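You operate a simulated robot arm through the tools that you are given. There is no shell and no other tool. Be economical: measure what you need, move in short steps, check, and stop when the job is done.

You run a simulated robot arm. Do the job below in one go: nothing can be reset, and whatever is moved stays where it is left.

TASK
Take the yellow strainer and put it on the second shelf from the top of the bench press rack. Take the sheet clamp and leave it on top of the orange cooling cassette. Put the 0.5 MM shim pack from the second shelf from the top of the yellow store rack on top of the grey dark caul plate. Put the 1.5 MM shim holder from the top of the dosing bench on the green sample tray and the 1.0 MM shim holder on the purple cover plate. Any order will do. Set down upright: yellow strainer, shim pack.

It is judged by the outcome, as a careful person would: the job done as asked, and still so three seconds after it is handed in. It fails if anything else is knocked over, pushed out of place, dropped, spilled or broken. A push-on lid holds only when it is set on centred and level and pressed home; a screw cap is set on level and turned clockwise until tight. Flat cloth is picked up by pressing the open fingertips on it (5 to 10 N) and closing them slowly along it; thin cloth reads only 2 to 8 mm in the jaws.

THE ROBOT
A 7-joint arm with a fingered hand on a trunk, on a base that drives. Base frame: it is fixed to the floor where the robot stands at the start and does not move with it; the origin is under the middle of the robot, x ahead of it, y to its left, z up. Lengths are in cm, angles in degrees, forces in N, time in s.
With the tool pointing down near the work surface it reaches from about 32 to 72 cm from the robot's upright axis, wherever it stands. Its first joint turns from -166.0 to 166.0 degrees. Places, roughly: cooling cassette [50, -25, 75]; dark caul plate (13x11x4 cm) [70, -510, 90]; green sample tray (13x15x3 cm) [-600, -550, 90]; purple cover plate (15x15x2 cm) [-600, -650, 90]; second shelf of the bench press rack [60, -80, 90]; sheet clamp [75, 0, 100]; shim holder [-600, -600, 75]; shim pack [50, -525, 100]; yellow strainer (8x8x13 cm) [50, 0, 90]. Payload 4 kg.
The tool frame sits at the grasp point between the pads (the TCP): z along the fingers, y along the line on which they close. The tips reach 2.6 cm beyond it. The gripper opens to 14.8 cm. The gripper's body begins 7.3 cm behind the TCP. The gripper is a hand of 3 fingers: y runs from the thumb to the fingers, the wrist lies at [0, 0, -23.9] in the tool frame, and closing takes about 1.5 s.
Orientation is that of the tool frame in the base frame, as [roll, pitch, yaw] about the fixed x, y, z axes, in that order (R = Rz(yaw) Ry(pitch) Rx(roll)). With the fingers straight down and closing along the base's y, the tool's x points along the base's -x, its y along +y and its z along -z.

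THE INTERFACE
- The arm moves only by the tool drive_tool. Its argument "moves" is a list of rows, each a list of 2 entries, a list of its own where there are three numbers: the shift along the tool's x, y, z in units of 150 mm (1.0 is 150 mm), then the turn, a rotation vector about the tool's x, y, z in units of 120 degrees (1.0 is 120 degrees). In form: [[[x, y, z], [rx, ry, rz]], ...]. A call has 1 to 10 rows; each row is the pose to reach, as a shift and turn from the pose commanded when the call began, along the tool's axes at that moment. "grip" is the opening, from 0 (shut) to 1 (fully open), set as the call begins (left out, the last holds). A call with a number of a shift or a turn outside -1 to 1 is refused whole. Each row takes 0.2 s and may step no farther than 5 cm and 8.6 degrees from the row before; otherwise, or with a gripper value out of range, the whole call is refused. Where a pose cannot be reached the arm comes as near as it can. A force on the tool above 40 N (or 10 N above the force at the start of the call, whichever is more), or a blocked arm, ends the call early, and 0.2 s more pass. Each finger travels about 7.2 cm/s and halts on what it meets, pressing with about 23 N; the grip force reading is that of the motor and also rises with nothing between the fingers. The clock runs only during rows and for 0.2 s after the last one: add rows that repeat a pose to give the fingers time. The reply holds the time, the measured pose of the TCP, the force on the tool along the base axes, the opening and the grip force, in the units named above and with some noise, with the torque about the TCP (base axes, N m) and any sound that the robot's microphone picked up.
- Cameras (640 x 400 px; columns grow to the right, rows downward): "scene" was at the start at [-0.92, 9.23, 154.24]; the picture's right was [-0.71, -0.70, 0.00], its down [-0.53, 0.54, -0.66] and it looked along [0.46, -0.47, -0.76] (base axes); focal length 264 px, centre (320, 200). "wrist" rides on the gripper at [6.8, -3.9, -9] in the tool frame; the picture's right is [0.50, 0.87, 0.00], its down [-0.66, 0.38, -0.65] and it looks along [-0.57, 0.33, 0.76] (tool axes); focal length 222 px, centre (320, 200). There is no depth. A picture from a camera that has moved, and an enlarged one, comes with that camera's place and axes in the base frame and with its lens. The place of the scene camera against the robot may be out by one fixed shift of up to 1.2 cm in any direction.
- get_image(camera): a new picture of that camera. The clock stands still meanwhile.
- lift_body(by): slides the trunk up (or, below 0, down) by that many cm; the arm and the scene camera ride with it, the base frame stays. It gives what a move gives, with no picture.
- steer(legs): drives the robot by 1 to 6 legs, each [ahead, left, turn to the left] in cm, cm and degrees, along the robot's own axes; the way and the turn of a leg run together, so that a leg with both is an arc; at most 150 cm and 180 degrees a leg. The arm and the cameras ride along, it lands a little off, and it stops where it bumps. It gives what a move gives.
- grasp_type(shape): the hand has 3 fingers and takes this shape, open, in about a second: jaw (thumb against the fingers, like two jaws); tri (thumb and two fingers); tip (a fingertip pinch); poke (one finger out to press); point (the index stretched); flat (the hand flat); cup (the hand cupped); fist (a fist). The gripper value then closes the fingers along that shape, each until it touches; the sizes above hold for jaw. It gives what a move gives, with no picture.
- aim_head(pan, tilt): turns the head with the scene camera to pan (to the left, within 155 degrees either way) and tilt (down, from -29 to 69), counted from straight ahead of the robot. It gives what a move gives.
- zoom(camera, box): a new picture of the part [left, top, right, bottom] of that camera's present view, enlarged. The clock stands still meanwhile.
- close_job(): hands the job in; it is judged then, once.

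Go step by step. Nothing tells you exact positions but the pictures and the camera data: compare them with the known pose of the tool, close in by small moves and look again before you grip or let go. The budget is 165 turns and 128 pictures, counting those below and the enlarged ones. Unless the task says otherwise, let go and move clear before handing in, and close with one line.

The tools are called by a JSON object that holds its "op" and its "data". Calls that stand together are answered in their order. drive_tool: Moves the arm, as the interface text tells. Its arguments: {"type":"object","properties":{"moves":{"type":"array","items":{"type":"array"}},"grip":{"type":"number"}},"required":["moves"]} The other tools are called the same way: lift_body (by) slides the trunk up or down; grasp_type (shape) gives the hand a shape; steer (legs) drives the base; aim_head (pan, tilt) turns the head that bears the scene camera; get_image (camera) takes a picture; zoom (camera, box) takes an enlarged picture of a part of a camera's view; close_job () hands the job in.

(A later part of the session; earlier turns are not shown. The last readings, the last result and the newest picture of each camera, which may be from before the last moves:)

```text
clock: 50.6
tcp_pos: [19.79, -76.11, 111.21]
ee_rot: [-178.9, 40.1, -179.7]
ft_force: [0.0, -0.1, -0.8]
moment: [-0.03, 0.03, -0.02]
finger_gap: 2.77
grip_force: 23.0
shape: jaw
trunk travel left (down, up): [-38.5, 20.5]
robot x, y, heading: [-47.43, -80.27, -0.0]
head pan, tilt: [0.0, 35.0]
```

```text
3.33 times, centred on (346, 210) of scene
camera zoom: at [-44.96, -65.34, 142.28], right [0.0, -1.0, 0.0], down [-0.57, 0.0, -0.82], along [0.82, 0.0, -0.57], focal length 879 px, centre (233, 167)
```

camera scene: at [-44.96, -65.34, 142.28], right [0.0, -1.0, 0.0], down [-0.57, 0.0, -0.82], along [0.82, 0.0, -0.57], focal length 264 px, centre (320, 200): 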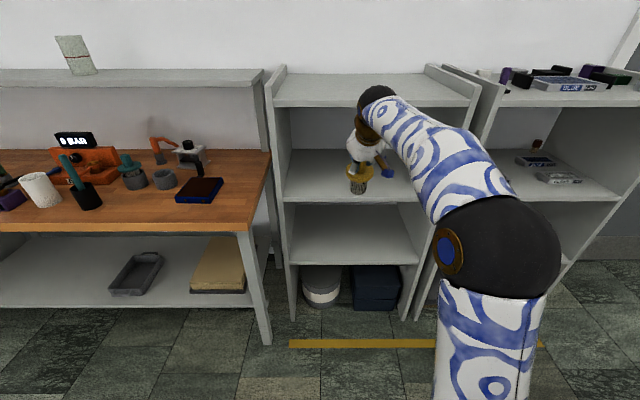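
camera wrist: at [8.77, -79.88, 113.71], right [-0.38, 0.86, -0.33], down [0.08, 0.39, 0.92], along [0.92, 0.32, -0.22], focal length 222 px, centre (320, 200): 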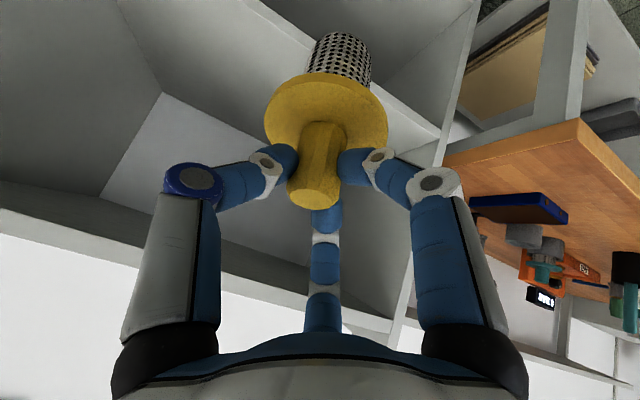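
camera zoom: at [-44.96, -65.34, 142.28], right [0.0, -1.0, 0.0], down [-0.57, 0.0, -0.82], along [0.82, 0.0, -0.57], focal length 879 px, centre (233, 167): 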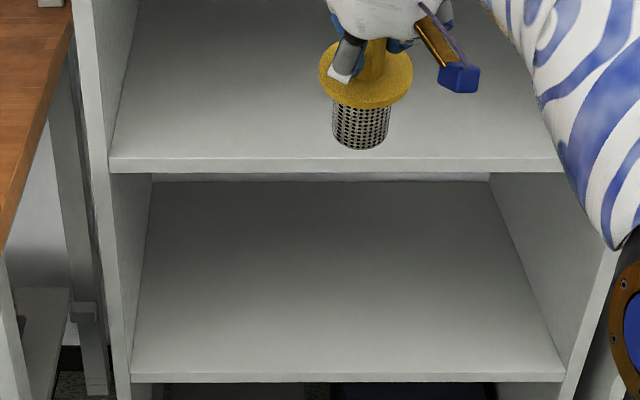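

{"op": "zoom", "data": {"camera": "scene", "box": [250, 270, 442, 390]}}

{"op": "lift_body", "data": {"by": -12}}

{"op": "zoom", "data": {"camera": "scene", "box": [250, 110, 442, 230]}}

```text
3.33 times, centred on (346, 330) of scene
camera zoom: at [-44.96, -65.34, 142.28], right [0.0, -1.0, 0.0], down [-0.57, 0.0, -0.82], along [0.82, 0.0, -0.57], focal length 879 px, centre (233, -233)
```

zoom: 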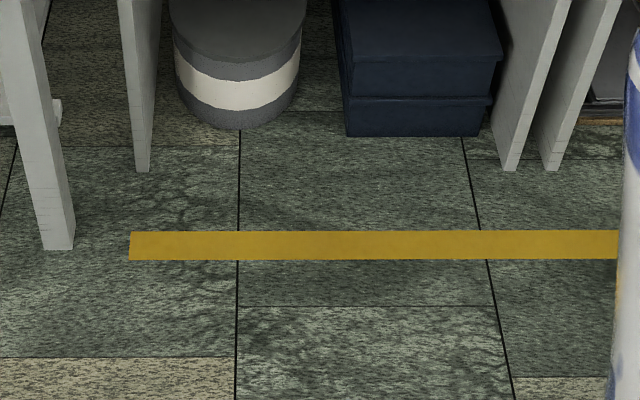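

```text
clock: 52.1
tcp_pos: [19.84, -76.13, 99.24]
ee_rot: [-178.9, 40.1, -179.7]
ft_force: [-0.1, -0.3, -0.8]
moment: [0.02, 0.03, 0.01]
finger_gap: 2.8
grip_force: 22.8
shape: jaw
trunk travel left (down, up): [-26.5, 32.5]
robot x, y, heading: [-47.3, -79.64, -0.1]
head pan, tilt: [0.0, 35.0]
```

```text
3.33 times, centred on (346, 170) of scene
camera zoom: at [-44.97, -65.35, 130.28], right [0.0, -1.0, 0.0], down [-0.57, 0.0, -0.82], along [0.82, 0.0, -0.57], focal length 879 px, centre (233, 300)
```

zoom: 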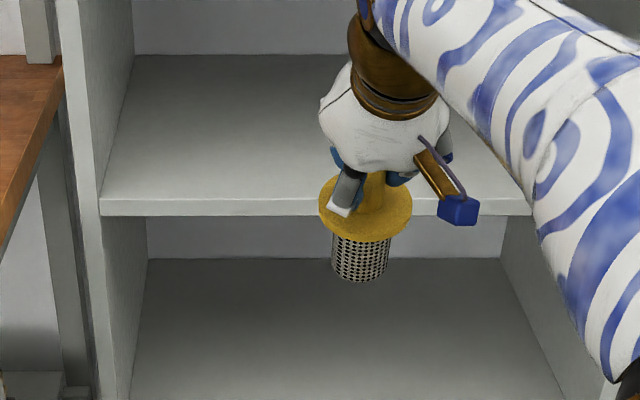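

Rack front is at x≈39, its middle board at z≈85, board above at 119. I raise a little and drive the strainer in.

{"op": "lift_body", "data": {"by": 5}}

{"op": "steer", "data": {"legs": [[26, -1, 0]]}}

{"op": "get_image", "data": {"camera": "scene"}}

{"op": "get_image", "data": {"camera": "wrist"}}

```text
clock: 53.0
tcp_pos: [19.91, -76.18, 104.24]
ee_rot: [-178.9, 40.1, -179.8]
ft_force: [0.2, 0.6, -1.2]
moment: [-0.01, 0.0, -0.01]
finger_gap: 2.78
grip_force: 22.5
shape: jaw
trunk travel left (down, up): [-31.5, 27.5]
robot x, y, heading: [-47.47, -80.12, -0.3]
head pan, tilt: [0.0, 35.0]
```

```text
clock: 54.9
tcp_pos: [46.2, -77.42, 104.26]
ee_rot: [-179.0, 40.0, -179.9]
ft_force: [0.2, -0.4, -0.7]
moment: [0.0, 0.04, 0.02]
finger_gap: 2.81
grip_force: 23.4
shape: jaw
trunk travel left (down, up): [-31.5, 27.5]
robot x, y, heading: [-21.06, -80.91, -0.4]
head pan, tilt: [0.0, 35.0]
```

```text
86 pictures are left
camera scene: at [-18.57, -66.49, 135.28], right [-0.01, -1.0, 0.0], down [-0.57, 0.0, -0.82], along [0.82, -0.01, -0.57], focal length 264 px, centre (320, 200)
```

scene: 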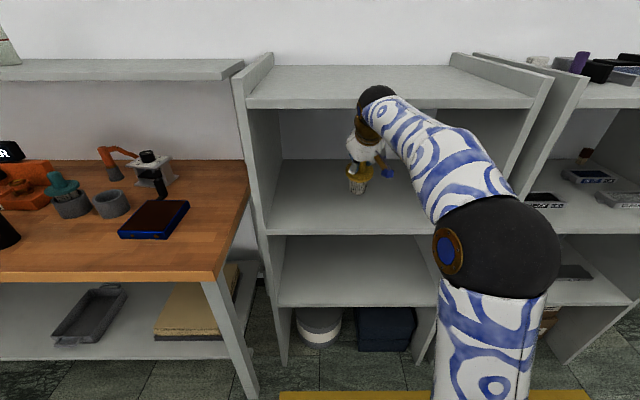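

```text
85 pictures are left
camera wrist: at [35.14, -81.12, 106.71], right [-0.38, 0.86, -0.33], down [0.08, 0.39, 0.92], along [0.92, 0.32, -0.22], focal length 222 px, centre (320, 200)
```

wrist: 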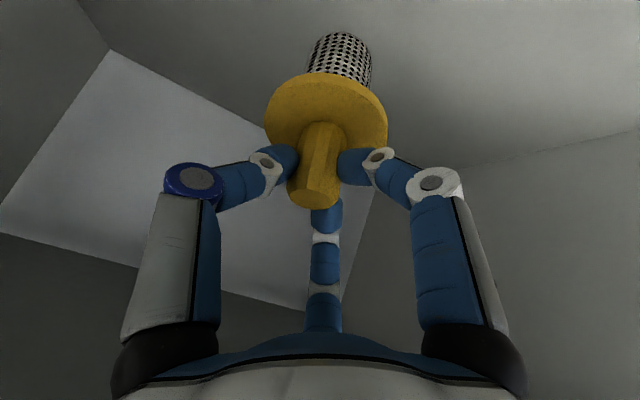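

The strainer is inside over the shelf. I lower it gently.

{"op": "drive_tool", "data": {"moves": [[[0.086, 0, 0.102], [0, 0, 0]], [[0.172, 0, 0.204], [0, 0, 0]], [[0.215, 0, 0.255], [0, 0, 0]], [[0.215, 0, 0.255], [0, 0, 0]]]}}

{"op": "zoom", "data": {"camera": "scene", "box": [260, 100, 452, 220]}}

```text
clock: 55.9
tcp_pos: [46.3, -77.49, 99.24]
ee_rot: [-178.9, 40.2, -179.9]
ft_force: [-0.9, 0.1, -1.4]
moment: [0.01, 0.03, 0.04]
finger_gap: 2.82
grip_force: 22.7
shape: jaw
trunk travel left (down, up): [-31.5, 27.5]
robot x, y, heading: [-21.12, -81.08, -0.3]
head pan, tilt: [0.0, 35.0]
```

```text
3.33 times, centred on (356, 160) of scene
camera zoom: at [-18.56, -66.49, 135.28], right [-0.01, -1.0, 0.0], down [-0.57, 0.0, -0.82], along [0.82, -0.01, -0.57], focal length 879 px, centre (200, 333)
```

zoom: 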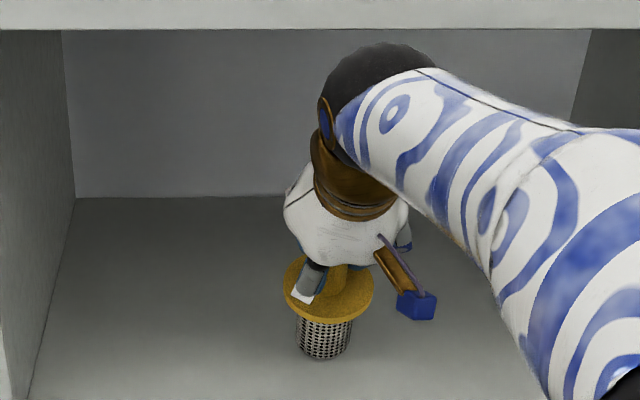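

{"op": "drive_tool", "data": {"moves": [[[0.017, 0, 0.02], [0, 0, 0]], [[0.034, 0, 0.041], [0, 0, 0]], [[0.034, 0, 0.041], [0, 0, 0]]]}}

{"op": "drive_tool", "data": {"moves": [[[0.017, 0, 0.02], [0, 0, 0]], [[0.017, 0, 0.02], [0, 0, 0]]]}}

{"op": "drive_tool", "data": {"moves": [[[0.017, 0, 0.02], [0, 0, 0]], [[0.017, 0, 0.02], [0, 0, 0]]]}}

```text
clock: 56.7
tcp_pos: [46.19, -77.59, 98.63]
ee_rot: [-178.9, 40.5, -179.8]
ft_force: [-2.7, 0.1, 16.8]
moment: [-0.09, -0.12, -0.01]
finger_gap: 2.86
grip_force: 22.8
shape: jaw
trunk travel left (down, up): [-31.5, 27.5]
robot x, y, heading: [-20.77, -81.51, -0.2]
head pan, tilt: [0.0, 35.0]
```

```text
clock: 57.3
tcp_pos: [46.0, -77.48, 98.58]
ee_rot: [-179.0, 40.5, -179.7]
ft_force: [-4.9, 0.8, 35.2]
moment: [-0.19, -0.29, 0.08]
finger_gap: 2.97
grip_force: 23.3
shape: jaw
trunk travel left (down, up): [-31.5, 27.5]
robot x, y, heading: [-21.33, -81.2, -0.2]
head pan, tilt: [0.0, 35.0]
```

```text
clock: 57.9
tcp_pos: [45.94, -77.59, 98.03]
ee_rot: [-178.9, 40.5, -179.8]
ft_force: [-5.4, -0.6, 38.5]
moment: [-0.18, -0.29, 0.1]
finger_gap: 3.04
grip_force: 23.1
shape: jaw
trunk travel left (down, up): [-31.5, 27.5]
robot x, y, heading: [-21.16, -81.28, -0.4]
head pan, tilt: [0.0, 35.0]
```

It touched down at about 98.7. I ease off, then open the fingers.

{"op": "drive_tool", "data": {"moves": [[[-0.03, 0, -0.036], [0, 0, 0]], [[-0.03, 0, -0.036], [0, 0, 0]]]}}

{"op": "zoom", "data": {"camera": "scene", "box": [260, 100, 452, 220]}}

```text
clock: 58.5
tcp_pos: [46.12, -77.44, 98.27]
ee_rot: [-179.0, 39.8, -179.8]
ft_force: [-3.1, 0.1, 11.9]
moment: [-0.09, 0.03, -0.04]
finger_gap: 2.95
grip_force: 22.8
shape: jaw
trunk travel left (down, up): [-31.5, 27.5]
robot x, y, heading: [-20.84, -81.13, -0.4]
head pan, tilt: [0.0, 35.0]
```

```text
3.33 times, centred on (356, 160) of scene
camera zoom: at [-18.72, -66.5, 135.25], right [-0.01, -1.0, 0.0], down [-0.57, 0.0, -0.82], along [0.82, -0.01, -0.57], focal length 879 px, centre (200, 333)
```

zoom: 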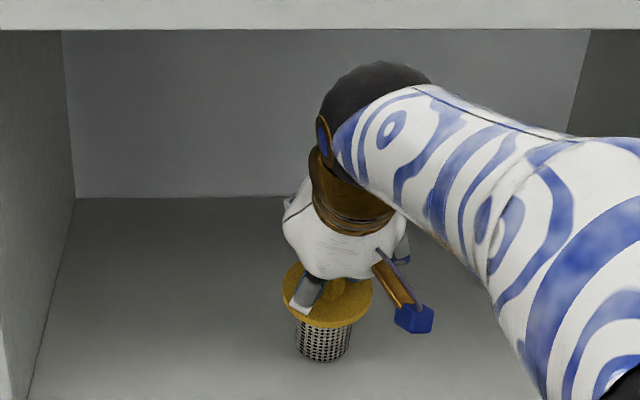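

{"op": "drive_tool", "data": {"moves": [[[-0.01, 0, -0.012], [0, 0, 0]], [[-0.01, 0, -0.012], [0, 0, 0]]]}}

{"op": "drive_tool", "data": {"moves": [[[-0.01, 0, -0.012], [0, 0, 0]], [[-0.01, 0, -0.012], [0, 0, 0]], [[-0.01, 0, -0.012], [0, 0, 0]]], "grip": 0.42}}

{"op": "get_image", "data": {"camera": "wrist"}}

```text
clock: 59.1
tcp_pos: [46.21, -77.41, 98.56]
ee_rot: [-178.9, 39.9, -179.8]
ft_force: [-0.3, 0.7, -1.1]
moment: [0.05, 0.05, 0.03]
finger_gap: 2.87
grip_force: 23.3
shape: jaw
trunk travel left (down, up): [-31.5, 27.5]
robot x, y, heading: [-21.21, -81.11, -0.4]
head pan, tilt: [0.0, 35.0]
```

```text
clock: 59.9
tcp_pos: [46.25, -77.44, 98.78]
ee_rot: [-179.0, 40.1, -179.8]
ft_force: [0.1, -0.3, -0.1]
moment: [-0.01, 0.02, 0.03]
finger_gap: 6.16
grip_force: 0.1
shape: jaw
trunk travel left (down, up): [-31.5, 27.5]
robot x, y, heading: [-21.08, -81.25, -0.3]
head pan, tilt: [0.0, 35.0]
```

```text
82 pictures are left
camera wrist: at [35.13, -81.18, 101.2], right [-0.38, 0.86, -0.33], down [0.08, 0.39, 0.92], along [0.92, 0.32, -0.22], focal length 222 px, centre (320, 200)
```

wrist: 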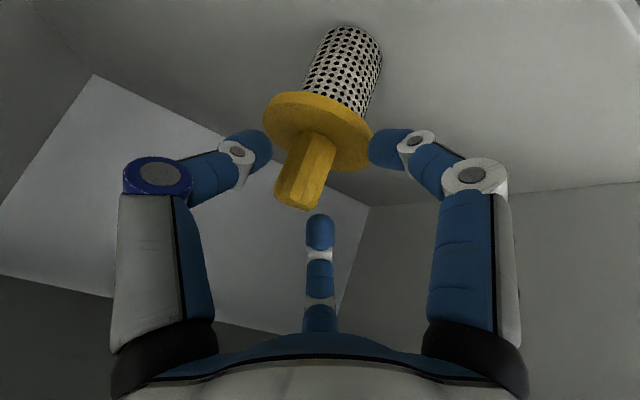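

It stands free. I raise the hand clear, back out and confirm.

{"op": "drive_tool", "data": {"moves": [[[-0.086, 0, -0.102], [0, 0, 0]], [[-0.172, 0, -0.204], [0, 0, 0]], [[-0.258, 0, -0.306], [0, 0, 0]], [[-0.258, 0, -0.306], [0, 0, 0]]]}}

{"op": "steer", "data": {"legs": [[-38, 0, 0], [0, 74, 0]]}}

{"op": "aim_head", "data": {"pan": -40, "tilt": 25}}

{"op": "get_image", "data": {"camera": "scene"}}

```text
clock: 60.9
tcp_pos: [46.33, -77.34, 104.81]
ee_rot: [-178.8, 40.2, -179.7]
ft_force: [-0.7, 0.0, -0.2]
moment: [0.01, 0.0, 0.0]
finger_gap: 6.19
grip_force: 0.0
shape: jaw
trunk travel left (down, up): [-31.5, 27.5]
robot x, y, heading: [-20.97, -81.12, -0.6]
head pan, tilt: [0.0, 35.0]
```

```text
clock: 66.9
tcp_pos: [7.72, -2.93, 104.83]
ee_rot: [-178.9, 40.1, -179.5]
ft_force: [0.5, 0.1, 0.4]
moment: [-0.03, -0.01, 0.0]
finger_gap: 6.18
grip_force: 0.0
shape: jaw
trunk travel left (down, up): [-31.5, 27.5]
robot x, y, heading: [-59.56, -6.78, -0.1]
head pan, tilt: [0.0, 35.0]
```

```text
clock: 68.0
tcp_pos: [7.76, -2.96, 104.86]
ee_rot: [-179.0, 40.1, -179.6]
ft_force: [1.1, -0.1, 0.0]
moment: [0.02, 0.01, -0.04]
finger_gap: 6.19
grip_force: 0.0
shape: jaw
trunk travel left (down, up): [-31.5, 27.5]
robot x, y, heading: [-59.45, -7.1, -0.3]
head pan, tilt: [-40.0, 25.0]
```

```text
81 pictures are left
camera scene: at [-58.92, 1.82, 136.85], right [-0.64, -0.76, 0.0], down [-0.32, 0.27, -0.91], along [0.69, -0.58, -0.42], focal length 264 px, centre (320, 200)
```

scene: 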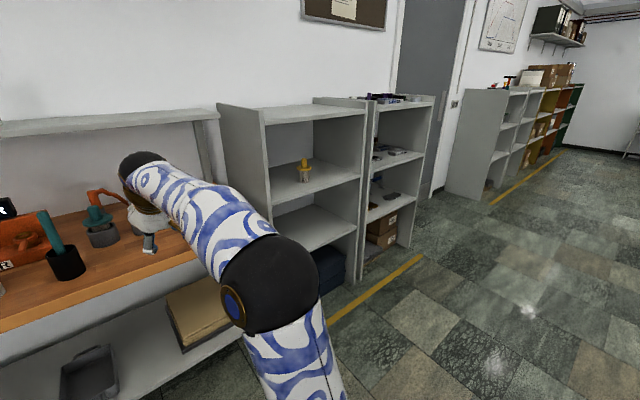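

The strainer stands upright on the middle shelf. Next the sheet clamp: I drive toward the bench and look at its knob.

{"op": "steer", "data": {"legs": [[44, 0, 0]]}}

{"op": "aim_head", "data": {"pan": 0, "tilt": 40}}

{"op": "get_image", "data": {"camera": "wrist"}}

{"op": "zoom", "data": {"camera": "scene", "box": [260, 100, 452, 220]}}

```text
clock: 70.7
tcp_pos: [52.44, -3.13, 104.76]
ee_rot: [-179.0, 40.0, -179.7]
ft_force: [0.1, -0.3, 1.0]
moment: [-0.01, -0.01, -0.03]
finger_gap: 6.18
grip_force: 0.1
shape: jaw
trunk travel left (down, up): [-31.5, 27.5]
robot x, y, heading: [-15.05, -7.2, -0.1]
head pan, tilt: [-40.0, 25.0]
```

```text
clock: 71.8
tcp_pos: [52.42, -3.1, 104.89]
ee_rot: [-178.9, 40.1, -179.6]
ft_force: [-0.7, -0.2, -0.9]
moment: [0.0, 0.0, -0.01]
finger_gap: 6.18
grip_force: 0.0
shape: jaw
trunk travel left (down, up): [-31.5, 27.5]
robot x, y, heading: [-15.01, -7.19, -0.1]
head pan, tilt: [0.0, 40.0]
```

```text
80 pictures are left
camera wrist: at [41.27, -6.89, 107.29], right [-0.38, 0.86, -0.33], down [0.08, 0.39, 0.92], along [0.92, 0.32, -0.22], focal length 222 px, centre (320, 200)
```

wrist: 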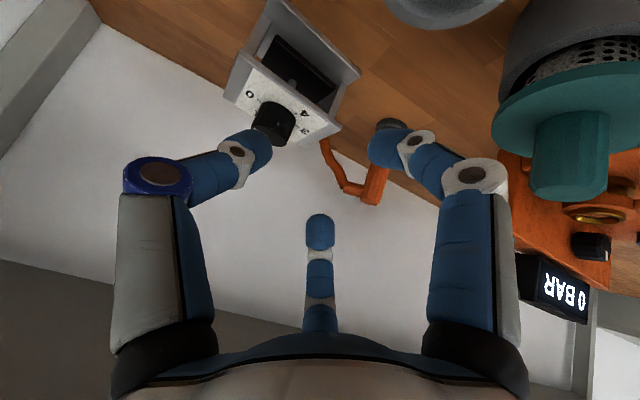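

```text
3.33 times, centred on (356, 160) of scene
camera zoom: at [-12.82, 7.59, 134.52], right [0.0, -1.0, 0.0], down [-0.64, 0.0, -0.77], along [0.77, 0.0, -0.64], focal length 879 px, centre (200, 333)
```

zoom: 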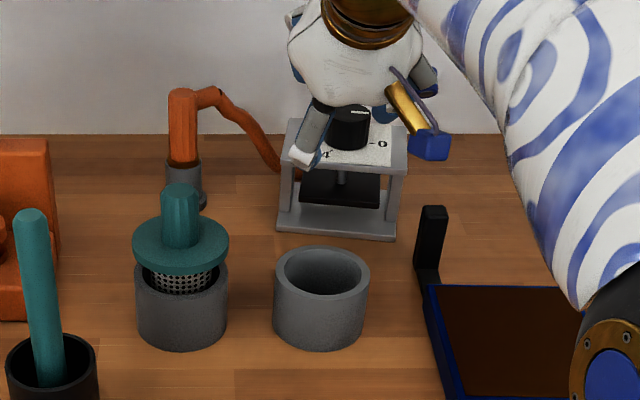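

{"op": "zoom", "data": {"camera": "wrist", "box": [200, 0, 392, 160]}}

```text
2.50 times, centred on (296, 80) of wrist
camera zoom: at [41.27, -6.89, 107.29], right [-0.38, 0.86, -0.33], down [0.08, 0.39, 0.92], along [0.92, 0.32, -0.22], focal length 555 px, centre (380, 500)
```

zoom: 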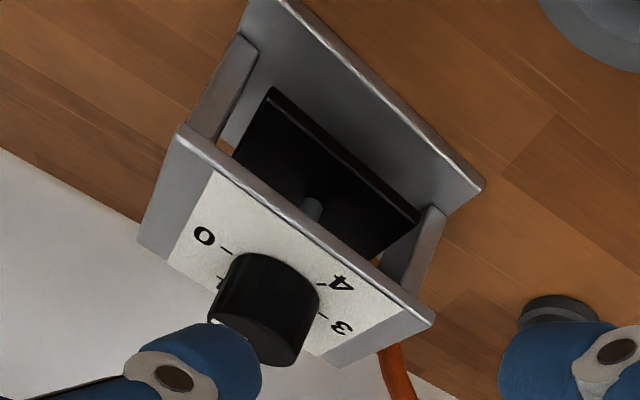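

The clamp is a 10×8 cm frame centred near (62,-6.8), plate top z≈96, knob top z≈98.3. The overhead shelf prevents a steep approach there, so I'll use a 28° tilt with the hand rolled so that two fingers pass behind the knob, and draw it toward me first.

{"op": "drive_tool", "data": {"moves": [[[-0.06, -0.06, 0.04], [-0.006, 0.024, -0.062]], [[-0.12, -0.12, 0.08], [-0.013, 0.049, -0.124]], [[-0.19, -0.19, 0.12], [-0.019, 0.073, -0.187]], [[-0.25, -0.247, 0.167], [-0.026, 0.0977, -0.249]], [[-0.25, -0.247, 0.167], [-0.026, 0.0977, -0.249]]]}}

{"op": "get_image", "data": {"camera": "wrist"}}

{"op": "get_image", "data": {"camera": "scene"}}

```text
clock: 73.0
tcp_pos: [56.47, -6.61, 104.88]
ee_rot: [-164.3, 23.5, -146.6]
ft_force: [0.5, 0.4, -0.3]
moment: [0.02, 0.02, -0.03]
finger_gap: 6.18
grip_force: 0.0
shape: jaw
out of reach, approached as far as the arm can: row 4, 5
trunk travel left (down, up): [-31.5, 27.5]
robot x, y, heading: [-14.82, -7.28, -0.1]
head pan, tilt: [0.0, 40.0]
```

```text
77 pictures are left
camera wrist: at [48.79, -13.32, 111.12], right [-0.76, 0.5, -0.41], down [0.03, 0.67, 0.74], along [0.65, 0.56, -0.52], focal length 222 px, centre (320, 200)
```

wrist: 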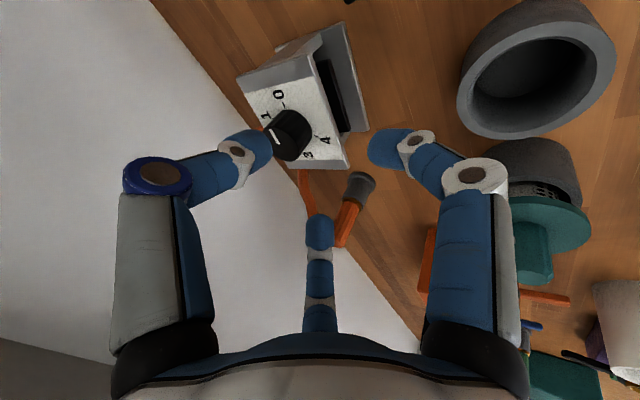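

```text
76 pictures are left
camera scene: at [-12.79, 7.6, 134.52], right [0.0, -1.0, 0.0], down [-0.64, 0.0, -0.77], along [0.77, 0.0, -0.64], focal length 264 px, centre (320, 200)
```

scene: 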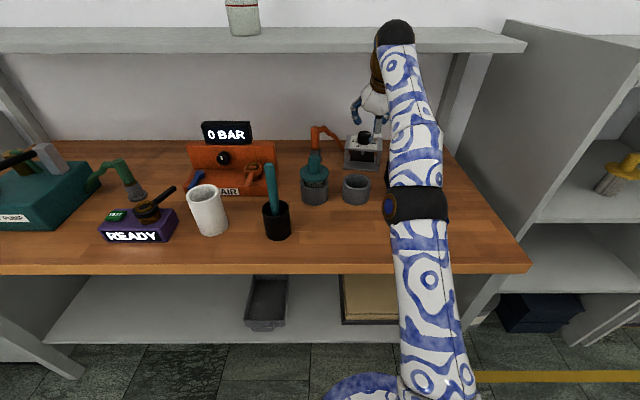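

The arm is almost straight; I need to stand closer. I draw the hand back 10 cm and drive forward 12 cm.

{"op": "drive_tool", "data": {"moves": [[[0.15, 0.085, -0.144], [0, 0, 0]], [[0.3, 0.17, -0.288], [0, 0, 0]], [[0.457, 0.257, -0.432], [0, 0, 0]], [[0.457, 0.257, -0.432], [0, 0, 0]]]}}

{"op": "steer", "data": {"legs": [[12, 0, 0]]}}

{"op": "get_image", "data": {"camera": "wrist"}}

```text
clock: 74.0
tcp_pos: [46.67, -6.73, 107.21]
ee_rot: [-164.2, 23.6, -146.8]
ft_force: [0.5, 0.1, -0.2]
moment: [-0.01, -0.01, 0.03]
finger_gap: 6.18
grip_force: 0.0
shape: jaw
trunk travel left (down, up): [-31.5, 27.5]
robot x, y, heading: [-15.02, -7.45, -0.5]
head pan, tilt: [0.0, 40.0]
```

```text
clock: 75.2
tcp_pos: [58.97, -6.65, 107.12]
ee_rot: [-164.3, 23.6, -146.8]
ft_force: [-0.1, 0.1, 0.9]
moment: [0.03, -0.03, 0.04]
finger_gap: 6.19
grip_force: 0.0
shape: jaw
trunk travel left (down, up): [-31.5, 27.5]
robot x, y, heading: [-2.46, -7.36, -0.1]
head pan, tilt: [0.0, 40.0]
```

```text
75 pictures are left
camera wrist: at [51.06, -13.29, 113.29], right [-0.76, 0.5, -0.42], down [0.03, 0.67, 0.74], along [0.65, 0.56, -0.52], focal length 222 px, centre (320, 200)
```

wrist: 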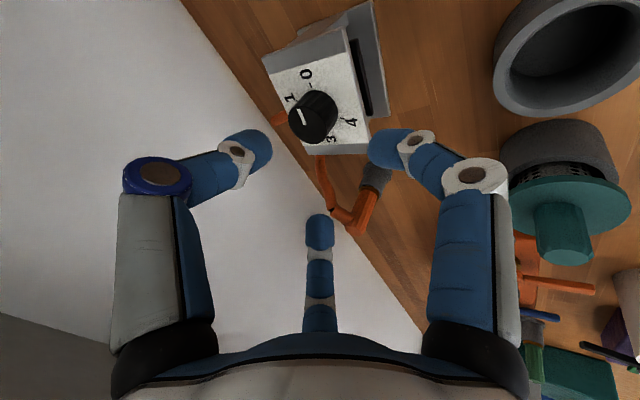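

The knob is near (63,-7.4). I roll the hand so a single finger lies on the far side, which can hook behind the knob and pull the clamp a couple of cm out from under the shelf.

{"op": "drive_tool", "data": {"moves": [[[0, 0, 0], [0, 0, 0.0625]], [[0, 0, 0], [0, 0, 0.125]], [[0, 0, 0], [0, 0, 0.1875]], [[0, 0, 0], [0, 0, 0.25]], [[0, 0, 0], [0, 0, 0.3125]], [[0, 0, 0], [0, 0, 0.375]], [[0, 0, 0], [0, 0, 0.4375]], [[0, 0, 0], [0, 0, 0.5]], [[0, 0, 0], [0, 0, 0.5]]], "grip": 0.757}}

{"op": "get_image", "data": {"camera": "wrist"}}

{"op": "get_image", "data": {"camera": "scene"}}

```text
clock: 77.2
tcp_pos: [58.95, -6.69, 107.24]
ee_rot: [165.8, 24.5, 146.9]
ft_force: [0.5, 0.2, -0.7]
moment: [0.01, -0.01, -0.03]
finger_gap: 11.18
grip_force: 0.1
shape: jaw
trunk travel left (down, up): [-31.5, 27.5]
robot x, y, heading: [-3.05, -7.16, -0.0]
head pan, tilt: [0.0, 40.0]
```

```text
74 pictures are left
camera wrist: at [47.66, -6.55, 111.36], right [0.01, 1.0, -0.01], down [0.36, 0.01, 0.93], along [0.93, -0.01, -0.36], focal length 222 px, centre (320, 200)
```

wrist: 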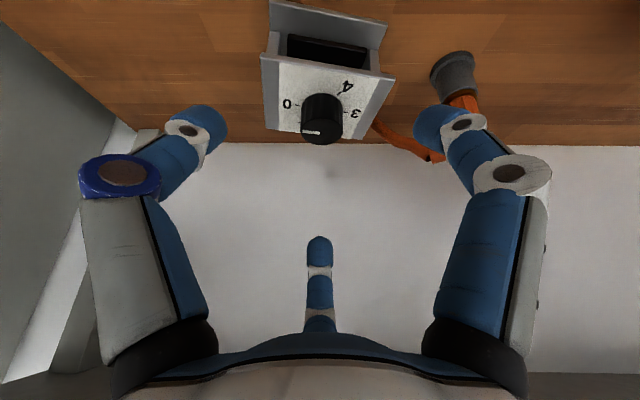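

```text
73 pictures are left
camera scene: at [-0.68, 7.56, 134.52], right [0.0, -1.0, 0.0], down [-0.64, 0.0, -0.77], along [0.77, 0.0, -0.64], focal length 264 px, centre (320, 200)
```

scene: 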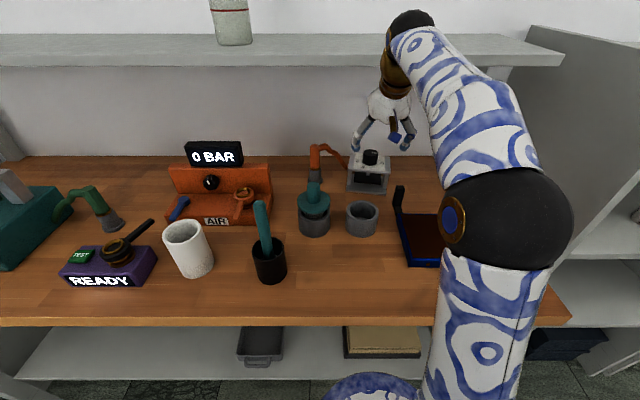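

Good symmetric view: knob at about (64,-6.6). I lower the hooked finger behind the knob, stopping short to look.

{"op": "drive_tool", "data": {"moves": [[[-0.063, 0.037, 0.039], [0, 0, 0]], [[0.02, -0.012, 0.235], [0, 0, 0]], [[0.1, -0.06, 0.43], [0, 0, 0]], [[0.187, -0.098, 0.575], [0, 0, 0]], [[0.187, -0.098, 0.575], [0, 0, 0]]], "grip": 0.82}}

{"op": "get_image", "data": {"camera": "wrist"}}

{"op": "zoom", "data": {"camera": "scene", "box": [300, 120, 460, 220]}}

```text
clock: 78.4
tcp_pos: [60.17, -6.84, 98.16]
ee_rot: [165.8, 24.6, 146.7]
ft_force: [-0.2, -0.6, 0.7]
moment: [0.0, -0.02, 0.02]
finger_gap: 12.09
grip_force: 0.0
shape: jaw
trunk travel left (down, up): [-31.5, 27.5]
robot x, y, heading: [-3.01, -7.29, -0.2]
head pan, tilt: [0.0, 40.0]
```

```text
72 pictures are left
camera wrist: at [48.95, -6.58, 102.33], right [0.01, 1.0, -0.01], down [0.36, 0.01, 0.93], along [0.93, -0.01, -0.36], focal length 222 px, centre (320, 200)
```

wrist: 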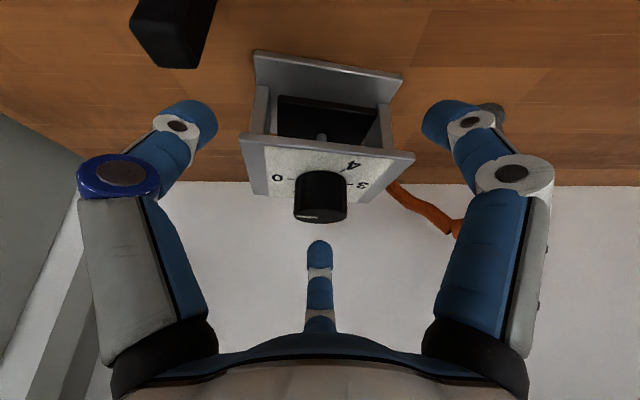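

```text
4.00 times, centred on (380, 170) of scene
camera zoom: at [-0.68, 7.56, 134.52], right [0.0, -1.0, 0.0], down [-0.64, 0.0, -0.77], along [0.77, 0.0, -0.64], focal length 1055 px, centre (80, 320)
```

zoom: 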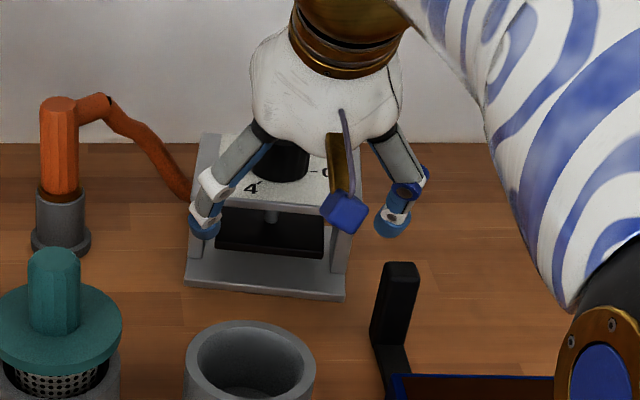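

Triangulating gives the knob at about (65.5,-6.5), top z≈97, and plate front edge at x≈62. I shift the finger behind it and go down.

{"op": "drive_tool", "data": {"moves": [[[-0.057, 0.072, 0.045], [0, 0, 0]], [[-0.057, 0.072, 0.045], [0, 0, 0]], [[-0.012, 0.048, 0.14], [0, 0, 0]], [[0.032, 0.024, 0.234], [0, 0, 0]], [[0.032, 0.024, 0.234], [0, 0, 0]]]}}

{"op": "get_image", "data": {"camera": "wrist"}}

{"op": "zoom", "data": {"camera": "scene", "box": [300, 120, 460, 220]}}

```text
clock: 79.6
tcp_pos: [61.69, -6.18, 94.79]
ee_rot: [165.8, 24.6, 146.9]
ft_force: [1.6, 0.6, 0.9]
moment: [-0.05, -0.07, 0.01]
finger_gap: 12.18
grip_force: 0.0
shape: jaw
trunk travel left (down, up): [-31.5, 27.5]
robot x, y, heading: [-2.51, -7.1, -0.1]
head pan, tilt: [0.0, 40.0]
```

```text
70 pictures are left
camera wrist: at [50.48, -6.02, 98.96], right [0.0, 1.0, -0.02], down [0.36, 0.01, 0.93], along [0.93, -0.01, -0.36], focal length 222 px, centre (320, 200)
```

wrist: 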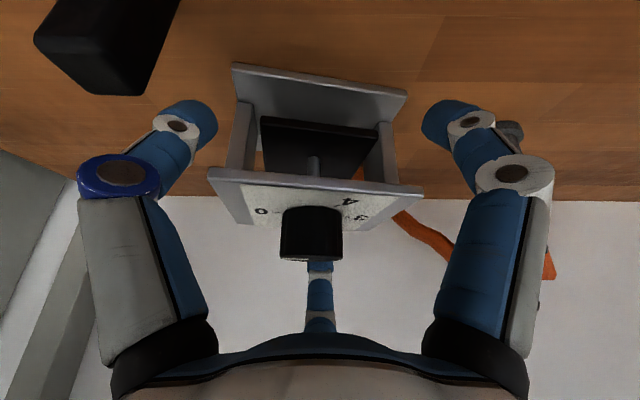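

```text
4.00 times, centred on (380, 170) of scene
camera zoom: at [-0.68, 7.57, 134.52], right [0.0, -1.0, 0.0], down [-0.64, 0.0, -0.77], along [0.77, 0.0, -0.64], focal length 1055 px, centre (80, 320)
```

zoom: 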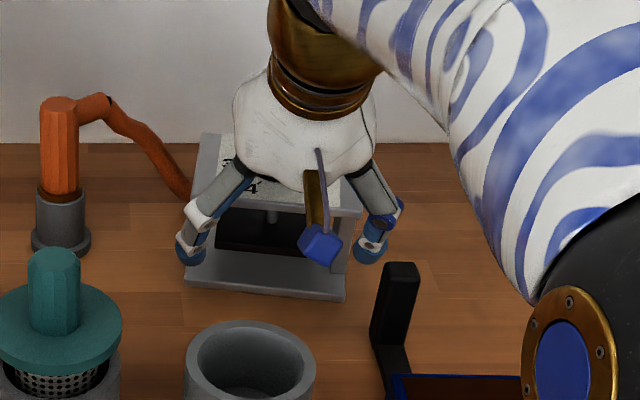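

The finger is now behind the knob. I pull gently toward the robot by 3.2 cm.

{"op": "drive_tool", "data": {"moves": [[[0.033, -0.019, -0.02], [0, 0, 0]], [[0.066, -0.038, -0.041], [0, 0, 0]], [[0.099, -0.058, -0.061], [0, 0, 0]], [[0.132, -0.077, -0.082], [0, 0, 0]], [[0.163, -0.095, -0.1], [0, 0, 0]], [[0.163, -0.095, -0.1], [0, 0, 0]]]}}

{"op": "get_image", "data": {"camera": "wrist"}}

{"op": "zoom", "data": {"camera": "scene", "box": [300, 120, 460, 220]}}

```text
clock: 81.0
tcp_pos: [58.36, -6.23, 94.87]
ee_rot: [165.9, 24.5, 146.9]
ft_force: [1.0, 2.7, 0.9]
moment: [0.01, 0.02, 0.02]
finger_gap: 12.17
grip_force: 0.1
shape: jaw
trunk travel left (down, up): [-31.5, 27.5]
robot x, y, heading: [-2.51, -7.35, -0.2]
head pan, tilt: [0.0, 40.0]
```

```text
68 pictures are left
camera wrist: at [47.21, -6.02, 99.01], right [0.0, 1.0, -0.02], down [0.36, 0.01, 0.93], along [0.93, -0.01, -0.36], focal length 222 px, centre (320, 200)
```

wrist: 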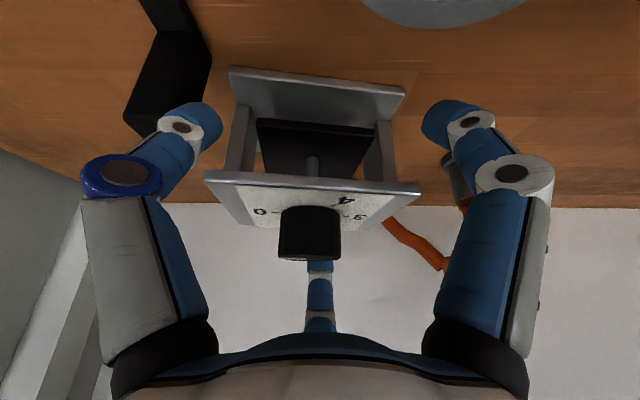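

```text
4.00 times, centred on (380, 170) of scene
camera zoom: at [-0.66, 7.59, 134.52], right [0.0, -1.0, 0.0], down [-0.64, 0.0, -0.77], along [0.77, 0.0, -0.64], focal length 1055 px, centre (80, 320)
```

zoom: 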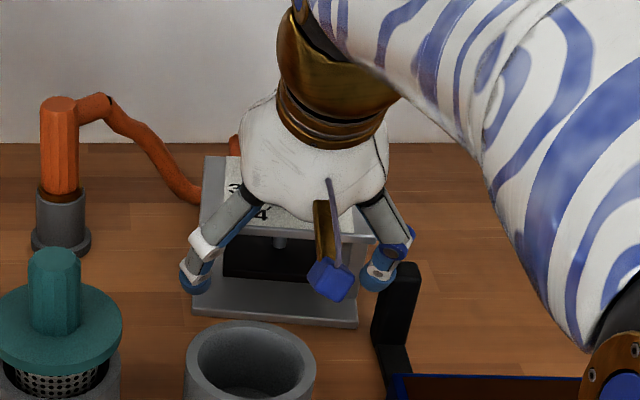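

The clamp slides easily. A finger is getting near the cassette's handle, so I narrow the hand slightly, shift left and pull 2.8 cm more.

{"op": "drive_tool", "data": {"moves": [[[-0.014, 0.054, -0.003], [0, 0, 0]], [[-0.014, 0.054, -0.003], [0, 0, 0]], [[-0.014, 0.054, -0.003], [0, 0, 0]]], "grip": 0.745}}

{"op": "drive_tool", "data": {"moves": [[[0.035, -0.02, -0.022], [0, 0, 0]], [[0.07, -0.041, -0.044], [0, 0, 0]], [[0.105, -0.062, -0.066], [0, 0, 0]], [[0.142, -0.083, -0.088], [0, 0, 0]], [[0.142, -0.083, -0.088], [0, 0, 0]]]}}

{"op": "get_image", "data": {"camera": "wrist"}}

{"op": "zoom", "data": {"camera": "scene", "box": [300, 120, 460, 220]}}

```text
clock: 81.8
tcp_pos: [58.97, -5.64, 95.25]
ee_rot: [165.7, 24.5, 146.9]
ft_force: [-0.1, 0.2, -0.2]
moment: [-0.01, 0.0, -0.02]
finger_gap: 11.05
grip_force: 0.1
shape: jaw
trunk travel left (down, up): [-31.5, 27.5]
robot x, y, heading: [-2.78, -6.99, -0.1]
head pan, tilt: [0.0, 40.0]
```

```text
clock: 83.0
tcp_pos: [56.11, -5.69, 95.16]
ee_rot: [165.8, 24.7, 146.8]
ft_force: [1.8, 1.8, 0.6]
moment: [-0.04, 0.02, 0.07]
finger_gap: 11.12
grip_force: 0.0
shape: jaw
trunk travel left (down, up): [-31.5, 27.5]
robot x, y, heading: [-3.01, -7.13, -0.3]
head pan, tilt: [0.0, 40.0]
```

```text
66 pictures are left
camera wrist: at [44.85, -5.49, 99.32], right [0.0, 1.0, -0.02], down [0.36, 0.01, 0.93], along [0.93, -0.01, -0.36], focal length 222 px, centre (320, 200)
```

wrist: 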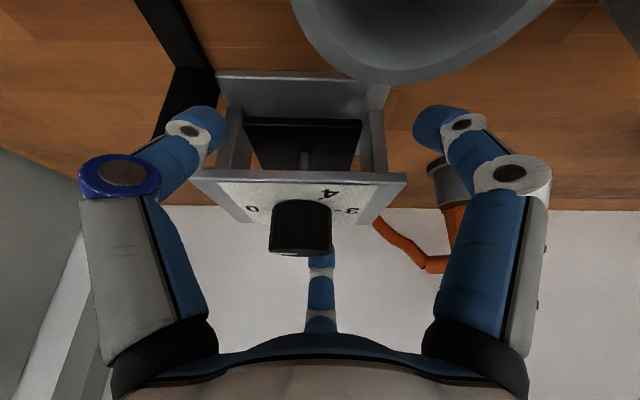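

```text
4.00 times, centred on (380, 170) of scene
camera zoom: at [-0.67, 7.58, 134.52], right [0.0, -1.0, 0.0], down [-0.64, 0.0, -0.77], along [0.77, 0.0, -0.64], focal length 1055 px, centre (80, 320)
```

zoom: 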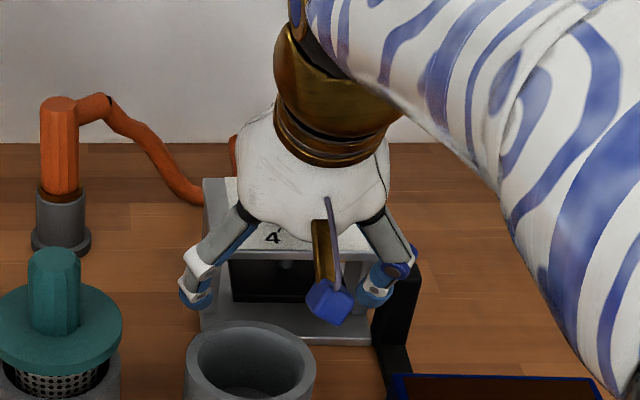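

The clamp's knob is now at about x 60, far enough out. I rise, steepen the hand to about 17° and narrow the grip above the knob.

{"op": "drive_tool", "data": {"moves": [[[-0.11, 0.06, -0.235], [0, 0, 0]], [[-0.221, 0.119, -0.47], [0, 0, 0]], [[-0.33, 0.15, -0.41], [0.0228, 0.0397, 0]], [[-0.436, 0.182, -0.354], [0.0456, 0.0795, -0.001]], [[-0.436, 0.182, -0.354], [0.0456, 0.0795, -0.001]]]}}

{"op": "drive_tool", "data": {"moves": [[[0, 0, 0], [0, 0, 0]], [[0, 0, 0], [0, 0, 0]], [[0, 0, 0], [0, 0, 0]], [[0, 0, 0], [0, 0, 0]]], "grip": 0.42}}

{"op": "get_image", "data": {"camera": "wrist"}}

{"op": "get_image", "data": {"camera": "scene"}}

```text
clock: 84.2
tcp_pos: [59.78, -6.48, 103.02]
ee_rot: [172.1, 15.1, 148.9]
ft_force: [0.0, 0.8, 0.0]
moment: [-0.01, 0.02, 0.01]
finger_gap: 11.06
grip_force: 0.0
shape: jaw
trunk travel left (down, up): [-31.5, 27.5]
robot x, y, heading: [-2.7, -7.24, -0.1]
head pan, tilt: [0.0, 40.0]
```

```text
clock: 85.2
tcp_pos: [59.86, -6.5, 103.03]
ee_rot: [172.0, 15.2, 148.9]
ft_force: [-0.6, -0.2, -0.5]
moment: [-0.01, -0.03, 0.01]
finger_gap: 6.25
grip_force: 0.1
shape: jaw
trunk travel left (down, up): [-31.5, 27.5]
robot x, y, heading: [-2.87, -7.04, -0.1]
head pan, tilt: [0.0, 40.0]
```

```text
64 pictures are left
camera wrist: at [49.56, -6.37, 109.21], right [0.0, 1.0, -0.02], down [0.53, 0.01, 0.85], along [0.85, -0.01, -0.53], focal length 222 px, centre (320, 200)
```

wrist: 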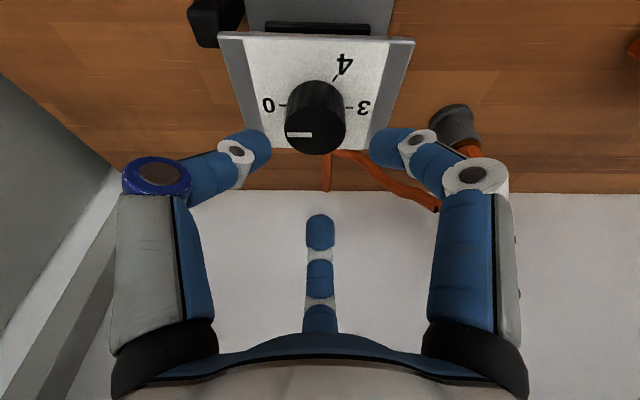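

```text
63 pictures are left
camera scene: at [-0.68, 7.56, 134.52], right [0.0, -1.0, 0.0], down [-0.64, 0.0, -0.77], along [0.77, 0.0, -0.64], focal length 264 px, centre (320, 200)
```

scene: 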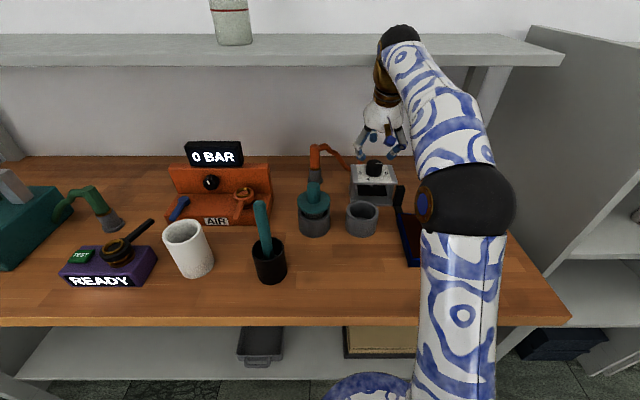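

The knob is at (60,-6.9) and the hand is centred over it. I descend until the tips are just above the plate.

{"op": "drive_tool", "data": {"moves": [[[0.04, -0.04, 0.1], [0, 0, 0]], [[0.07, -0.06, 0.2], [0, 0, 0]], [[0.098, -0.082, 0.297], [0, 0, 0]], [[0.098, -0.082, 0.297], [0, 0, 0]]]}}

{"op": "get_image", "data": {"camera": "wrist"}}

```text
clock: 86.2
tcp_pos: [59.36, -6.94, 98.38]
ee_rot: [172.1, 15.3, 148.9]
ft_force: [0.9, 0.0, 0.0]
moment: [0.0, 0.01, 0.0]
finger_gap: 6.25
grip_force: 0.1
shape: jaw
trunk travel left (down, up): [-31.5, 27.5]
robot x, y, heading: [-2.43, -7.17, -0.0]
head pan, tilt: [0.0, 40.0]
```

```text
62 pictures are left
camera wrist: at [49.18, -6.74, 104.56], right [0.0, 1.0, -0.02], down [0.53, 0.01, 0.85], along [0.85, -0.01, -0.53], focal length 222 px, centre (320, 200)
```

wrist: 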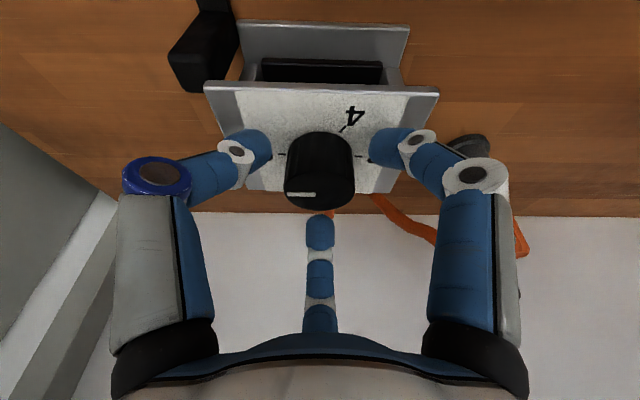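

{"op": "drive_tool", "data": {"moves": [[[0.009, -0.005, 0.032], [0, 0, 0]], [[0.009, -0.005, 0.032], [0, 0, 0]]]}}

{"op": "drive_tool", "data": {"moves": [[[0.007, -0.004, 0.026], [0, 0, 0]], [[0.007, -0.004, 0.026], [0, 0, 0]]]}}

```text
clock: 86.8
tcp_pos: [59.39, -6.89, 97.78]
ee_rot: [172.0, 15.2, 148.9]
ft_force: [0.3, 0.7, 0.5]
moment: [-0.01, -0.01, -0.03]
finger_gap: 6.26
grip_force: 0.0
shape: jaw
trunk travel left (down, up): [-31.5, 27.5]
robot x, y, heading: [-2.91, -7.07, -0.1]
head pan, tilt: [0.0, 40.0]
```

```text
clock: 87.4
tcp_pos: [59.22, -6.86, 97.51]
ee_rot: [172.0, 15.4, 148.9]
ft_force: [-0.8, 0.3, 7.2]
moment: [0.15, 0.13, 0.04]
finger_gap: 6.27
grip_force: 0.0
shape: jaw
trunk travel left (down, up): [-31.5, 27.5]
robot x, y, heading: [-2.61, -7.3, 0.0]
head pan, tilt: [0.0, 40.0]
```

Tips touch the plate at 97.6; I close on the knob.

{"op": "drive_tool", "data": {"moves": [[[-0.002, 0.001, -0.007], [0, 0, 0]], [[-0.002, 0.001, -0.007], [0, 0, 0]], [[-0.002, 0.001, -0.007], [0, 0, 0]], [[-0.002, 0.001, -0.007], [0, 0, 0]], [[-0.002, 0.001, -0.007], [0, 0, 0]], [[-0.002, 0.001, -0.007], [0, 0, 0]]], "grip": 0}}

{"op": "get_image", "data": {"camera": "wrist"}}

```text
clock: 88.8
tcp_pos: [59.31, -6.79, 97.6]
ee_rot: [172.1, 15.3, 148.9]
ft_force: [0.2, 0.2, -1.8]
moment: [0.02, 0.05, -0.01]
finger_gap: 4.11
grip_force: 23.0
shape: jaw
trunk travel left (down, up): [-31.5, 27.5]
robot x, y, heading: [-2.8, -7.2, 0.2]
head pan, tilt: [0.0, 40.0]
```

```text
61 pictures are left
camera wrist: at [49.14, -6.71, 103.75], right [0.0, 1.0, -0.02], down [0.53, 0.01, 0.85], along [0.85, -0.01, -0.53], focal length 222 px, centre (320, 200)
```

wrist: 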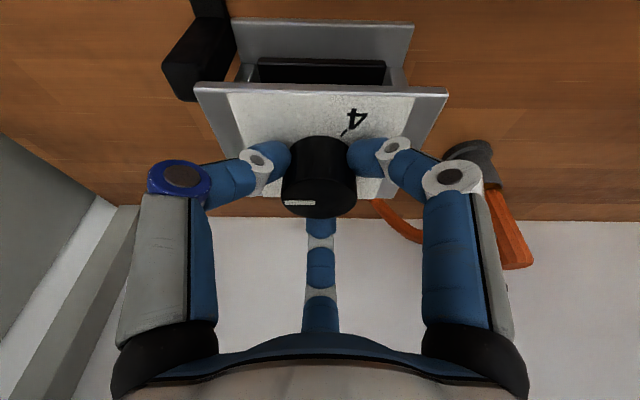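

Firm on the 4.1 cm knob. I lift 4 cm and check.

{"op": "drive_tool", "data": {"moves": [[[-0.009, 0.004, -0.032], [0, 0, 0]], [[-0.0175, 0.009, -0.064], [0, 0, 0]], [[-0.035, 0.018, -0.127], [0, 0, 0]], [[-0.052, 0.027, -0.191], [0, 0, 0]], [[-0.07, 0.036, -0.255], [0, 0, 0]], [[-0.07, 0.036, -0.255], [0, 0, 0]]]}}

{"op": "get_image", "data": {"camera": "scene"}}

{"op": "get_image", "data": {"camera": "wrist"}}

```text
clock: 90.2
tcp_pos: [59.39, -6.8, 101.53]
ee_rot: [172.1, 15.1, 148.9]
ft_force: [-0.2, 0.3, -5.4]
moment: [0.06, 0.03, 0.01]
finger_gap: 4.07
grip_force: 23.4
shape: jaw
trunk travel left (down, up): [-31.5, 27.5]
robot x, y, heading: [-3.13, -7.31, -0.1]
head pan, tilt: [0.0, 40.0]
```

```text
60 pictures are left
camera scene: at [-0.64, 7.57, 134.52], right [0.0, -1.0, 0.0], down [-0.64, 0.0, -0.77], along [0.77, 0.0, -0.64], focal length 264 px, centre (320, 200)
```

scene: 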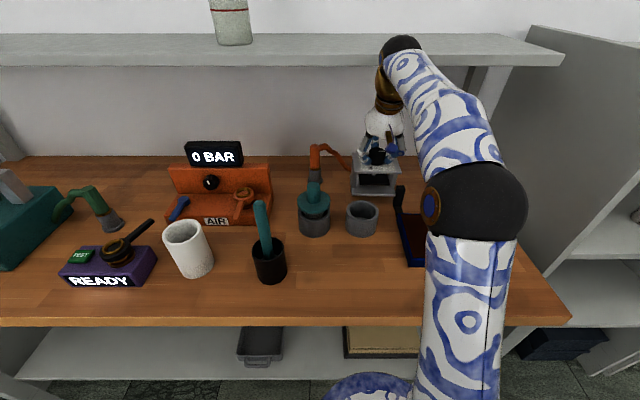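

```text
59 pictures are left
camera wrist: at [49.11, -6.77, 107.8], right [0.0, 1.0, -0.02], down [0.53, 0.01, 0.85], along [0.85, -0.01, -0.53], focal length 222 px, centre (320, 200)
```

wrist: 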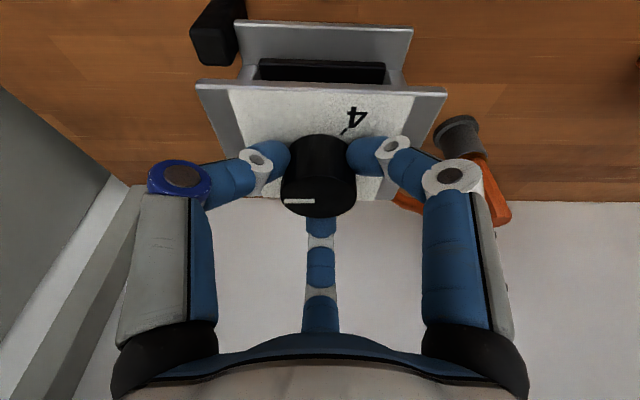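

The clamp comes up clean. I draw it back and higher, over the cup, and look at the cassette.

{"op": "drive_tool", "data": {"moves": [[[0.09, -0.045, 0.0], [0, 0, 0]], [[0.115, -0.05, -0.16], [0, 0, 0]], [[0.115, -0.05, -0.387], [0, 0, 0]], [[0.115, -0.05, -0.387], [0, 0, 0]]]}}

{"op": "get_image", "data": {"camera": "wrist"}}

{"op": "get_image", "data": {"camera": "scene"}}

```text
clock: 91.2
tcp_pos: [55.64, -6.53, 106.63]
ee_rot: [172.1, 15.1, 149.0]
ft_force: [-0.1, -0.1, -4.4]
moment: [-0.01, 0.05, 0.0]
finger_gap: 4.08
grip_force: 22.8
shape: jaw
trunk travel left (down, up): [-31.5, 27.5]
robot x, y, heading: [-2.94, -7.27, -0.2]
head pan, tilt: [0.0, 40.0]
```

```text
58 pictures are left
camera wrist: at [45.48, -6.39, 112.8], right [0.0, 1.0, -0.02], down [0.53, 0.01, 0.85], along [0.85, -0.01, -0.53], focal length 222 px, centre (320, 200)
```

wrist: 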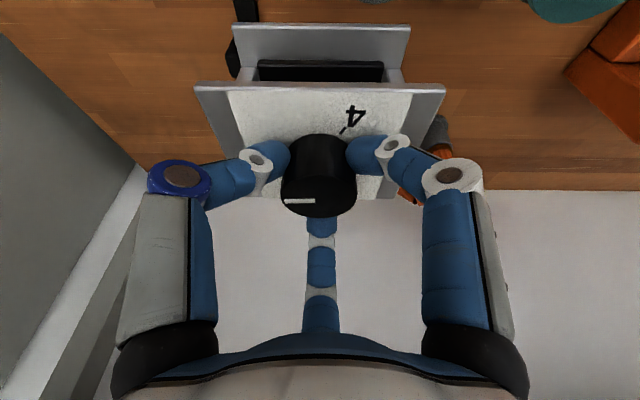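

```text
57 pictures are left
camera scene: at [-0.65, 7.56, 134.52], right [0.0, -1.0, 0.0], down [-0.64, 0.0, -0.77], along [0.77, 0.0, -0.64], focal length 264 px, centre (320, 200)
```

scene: 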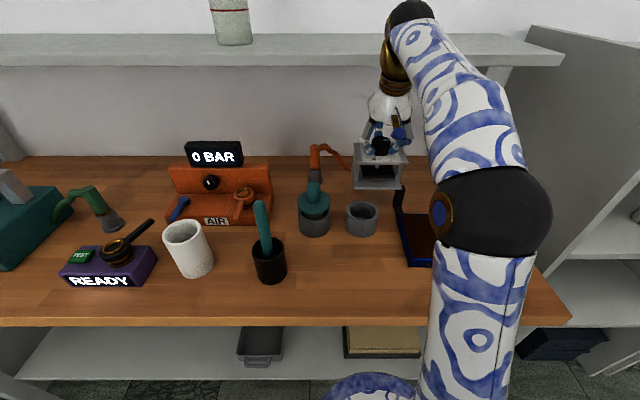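

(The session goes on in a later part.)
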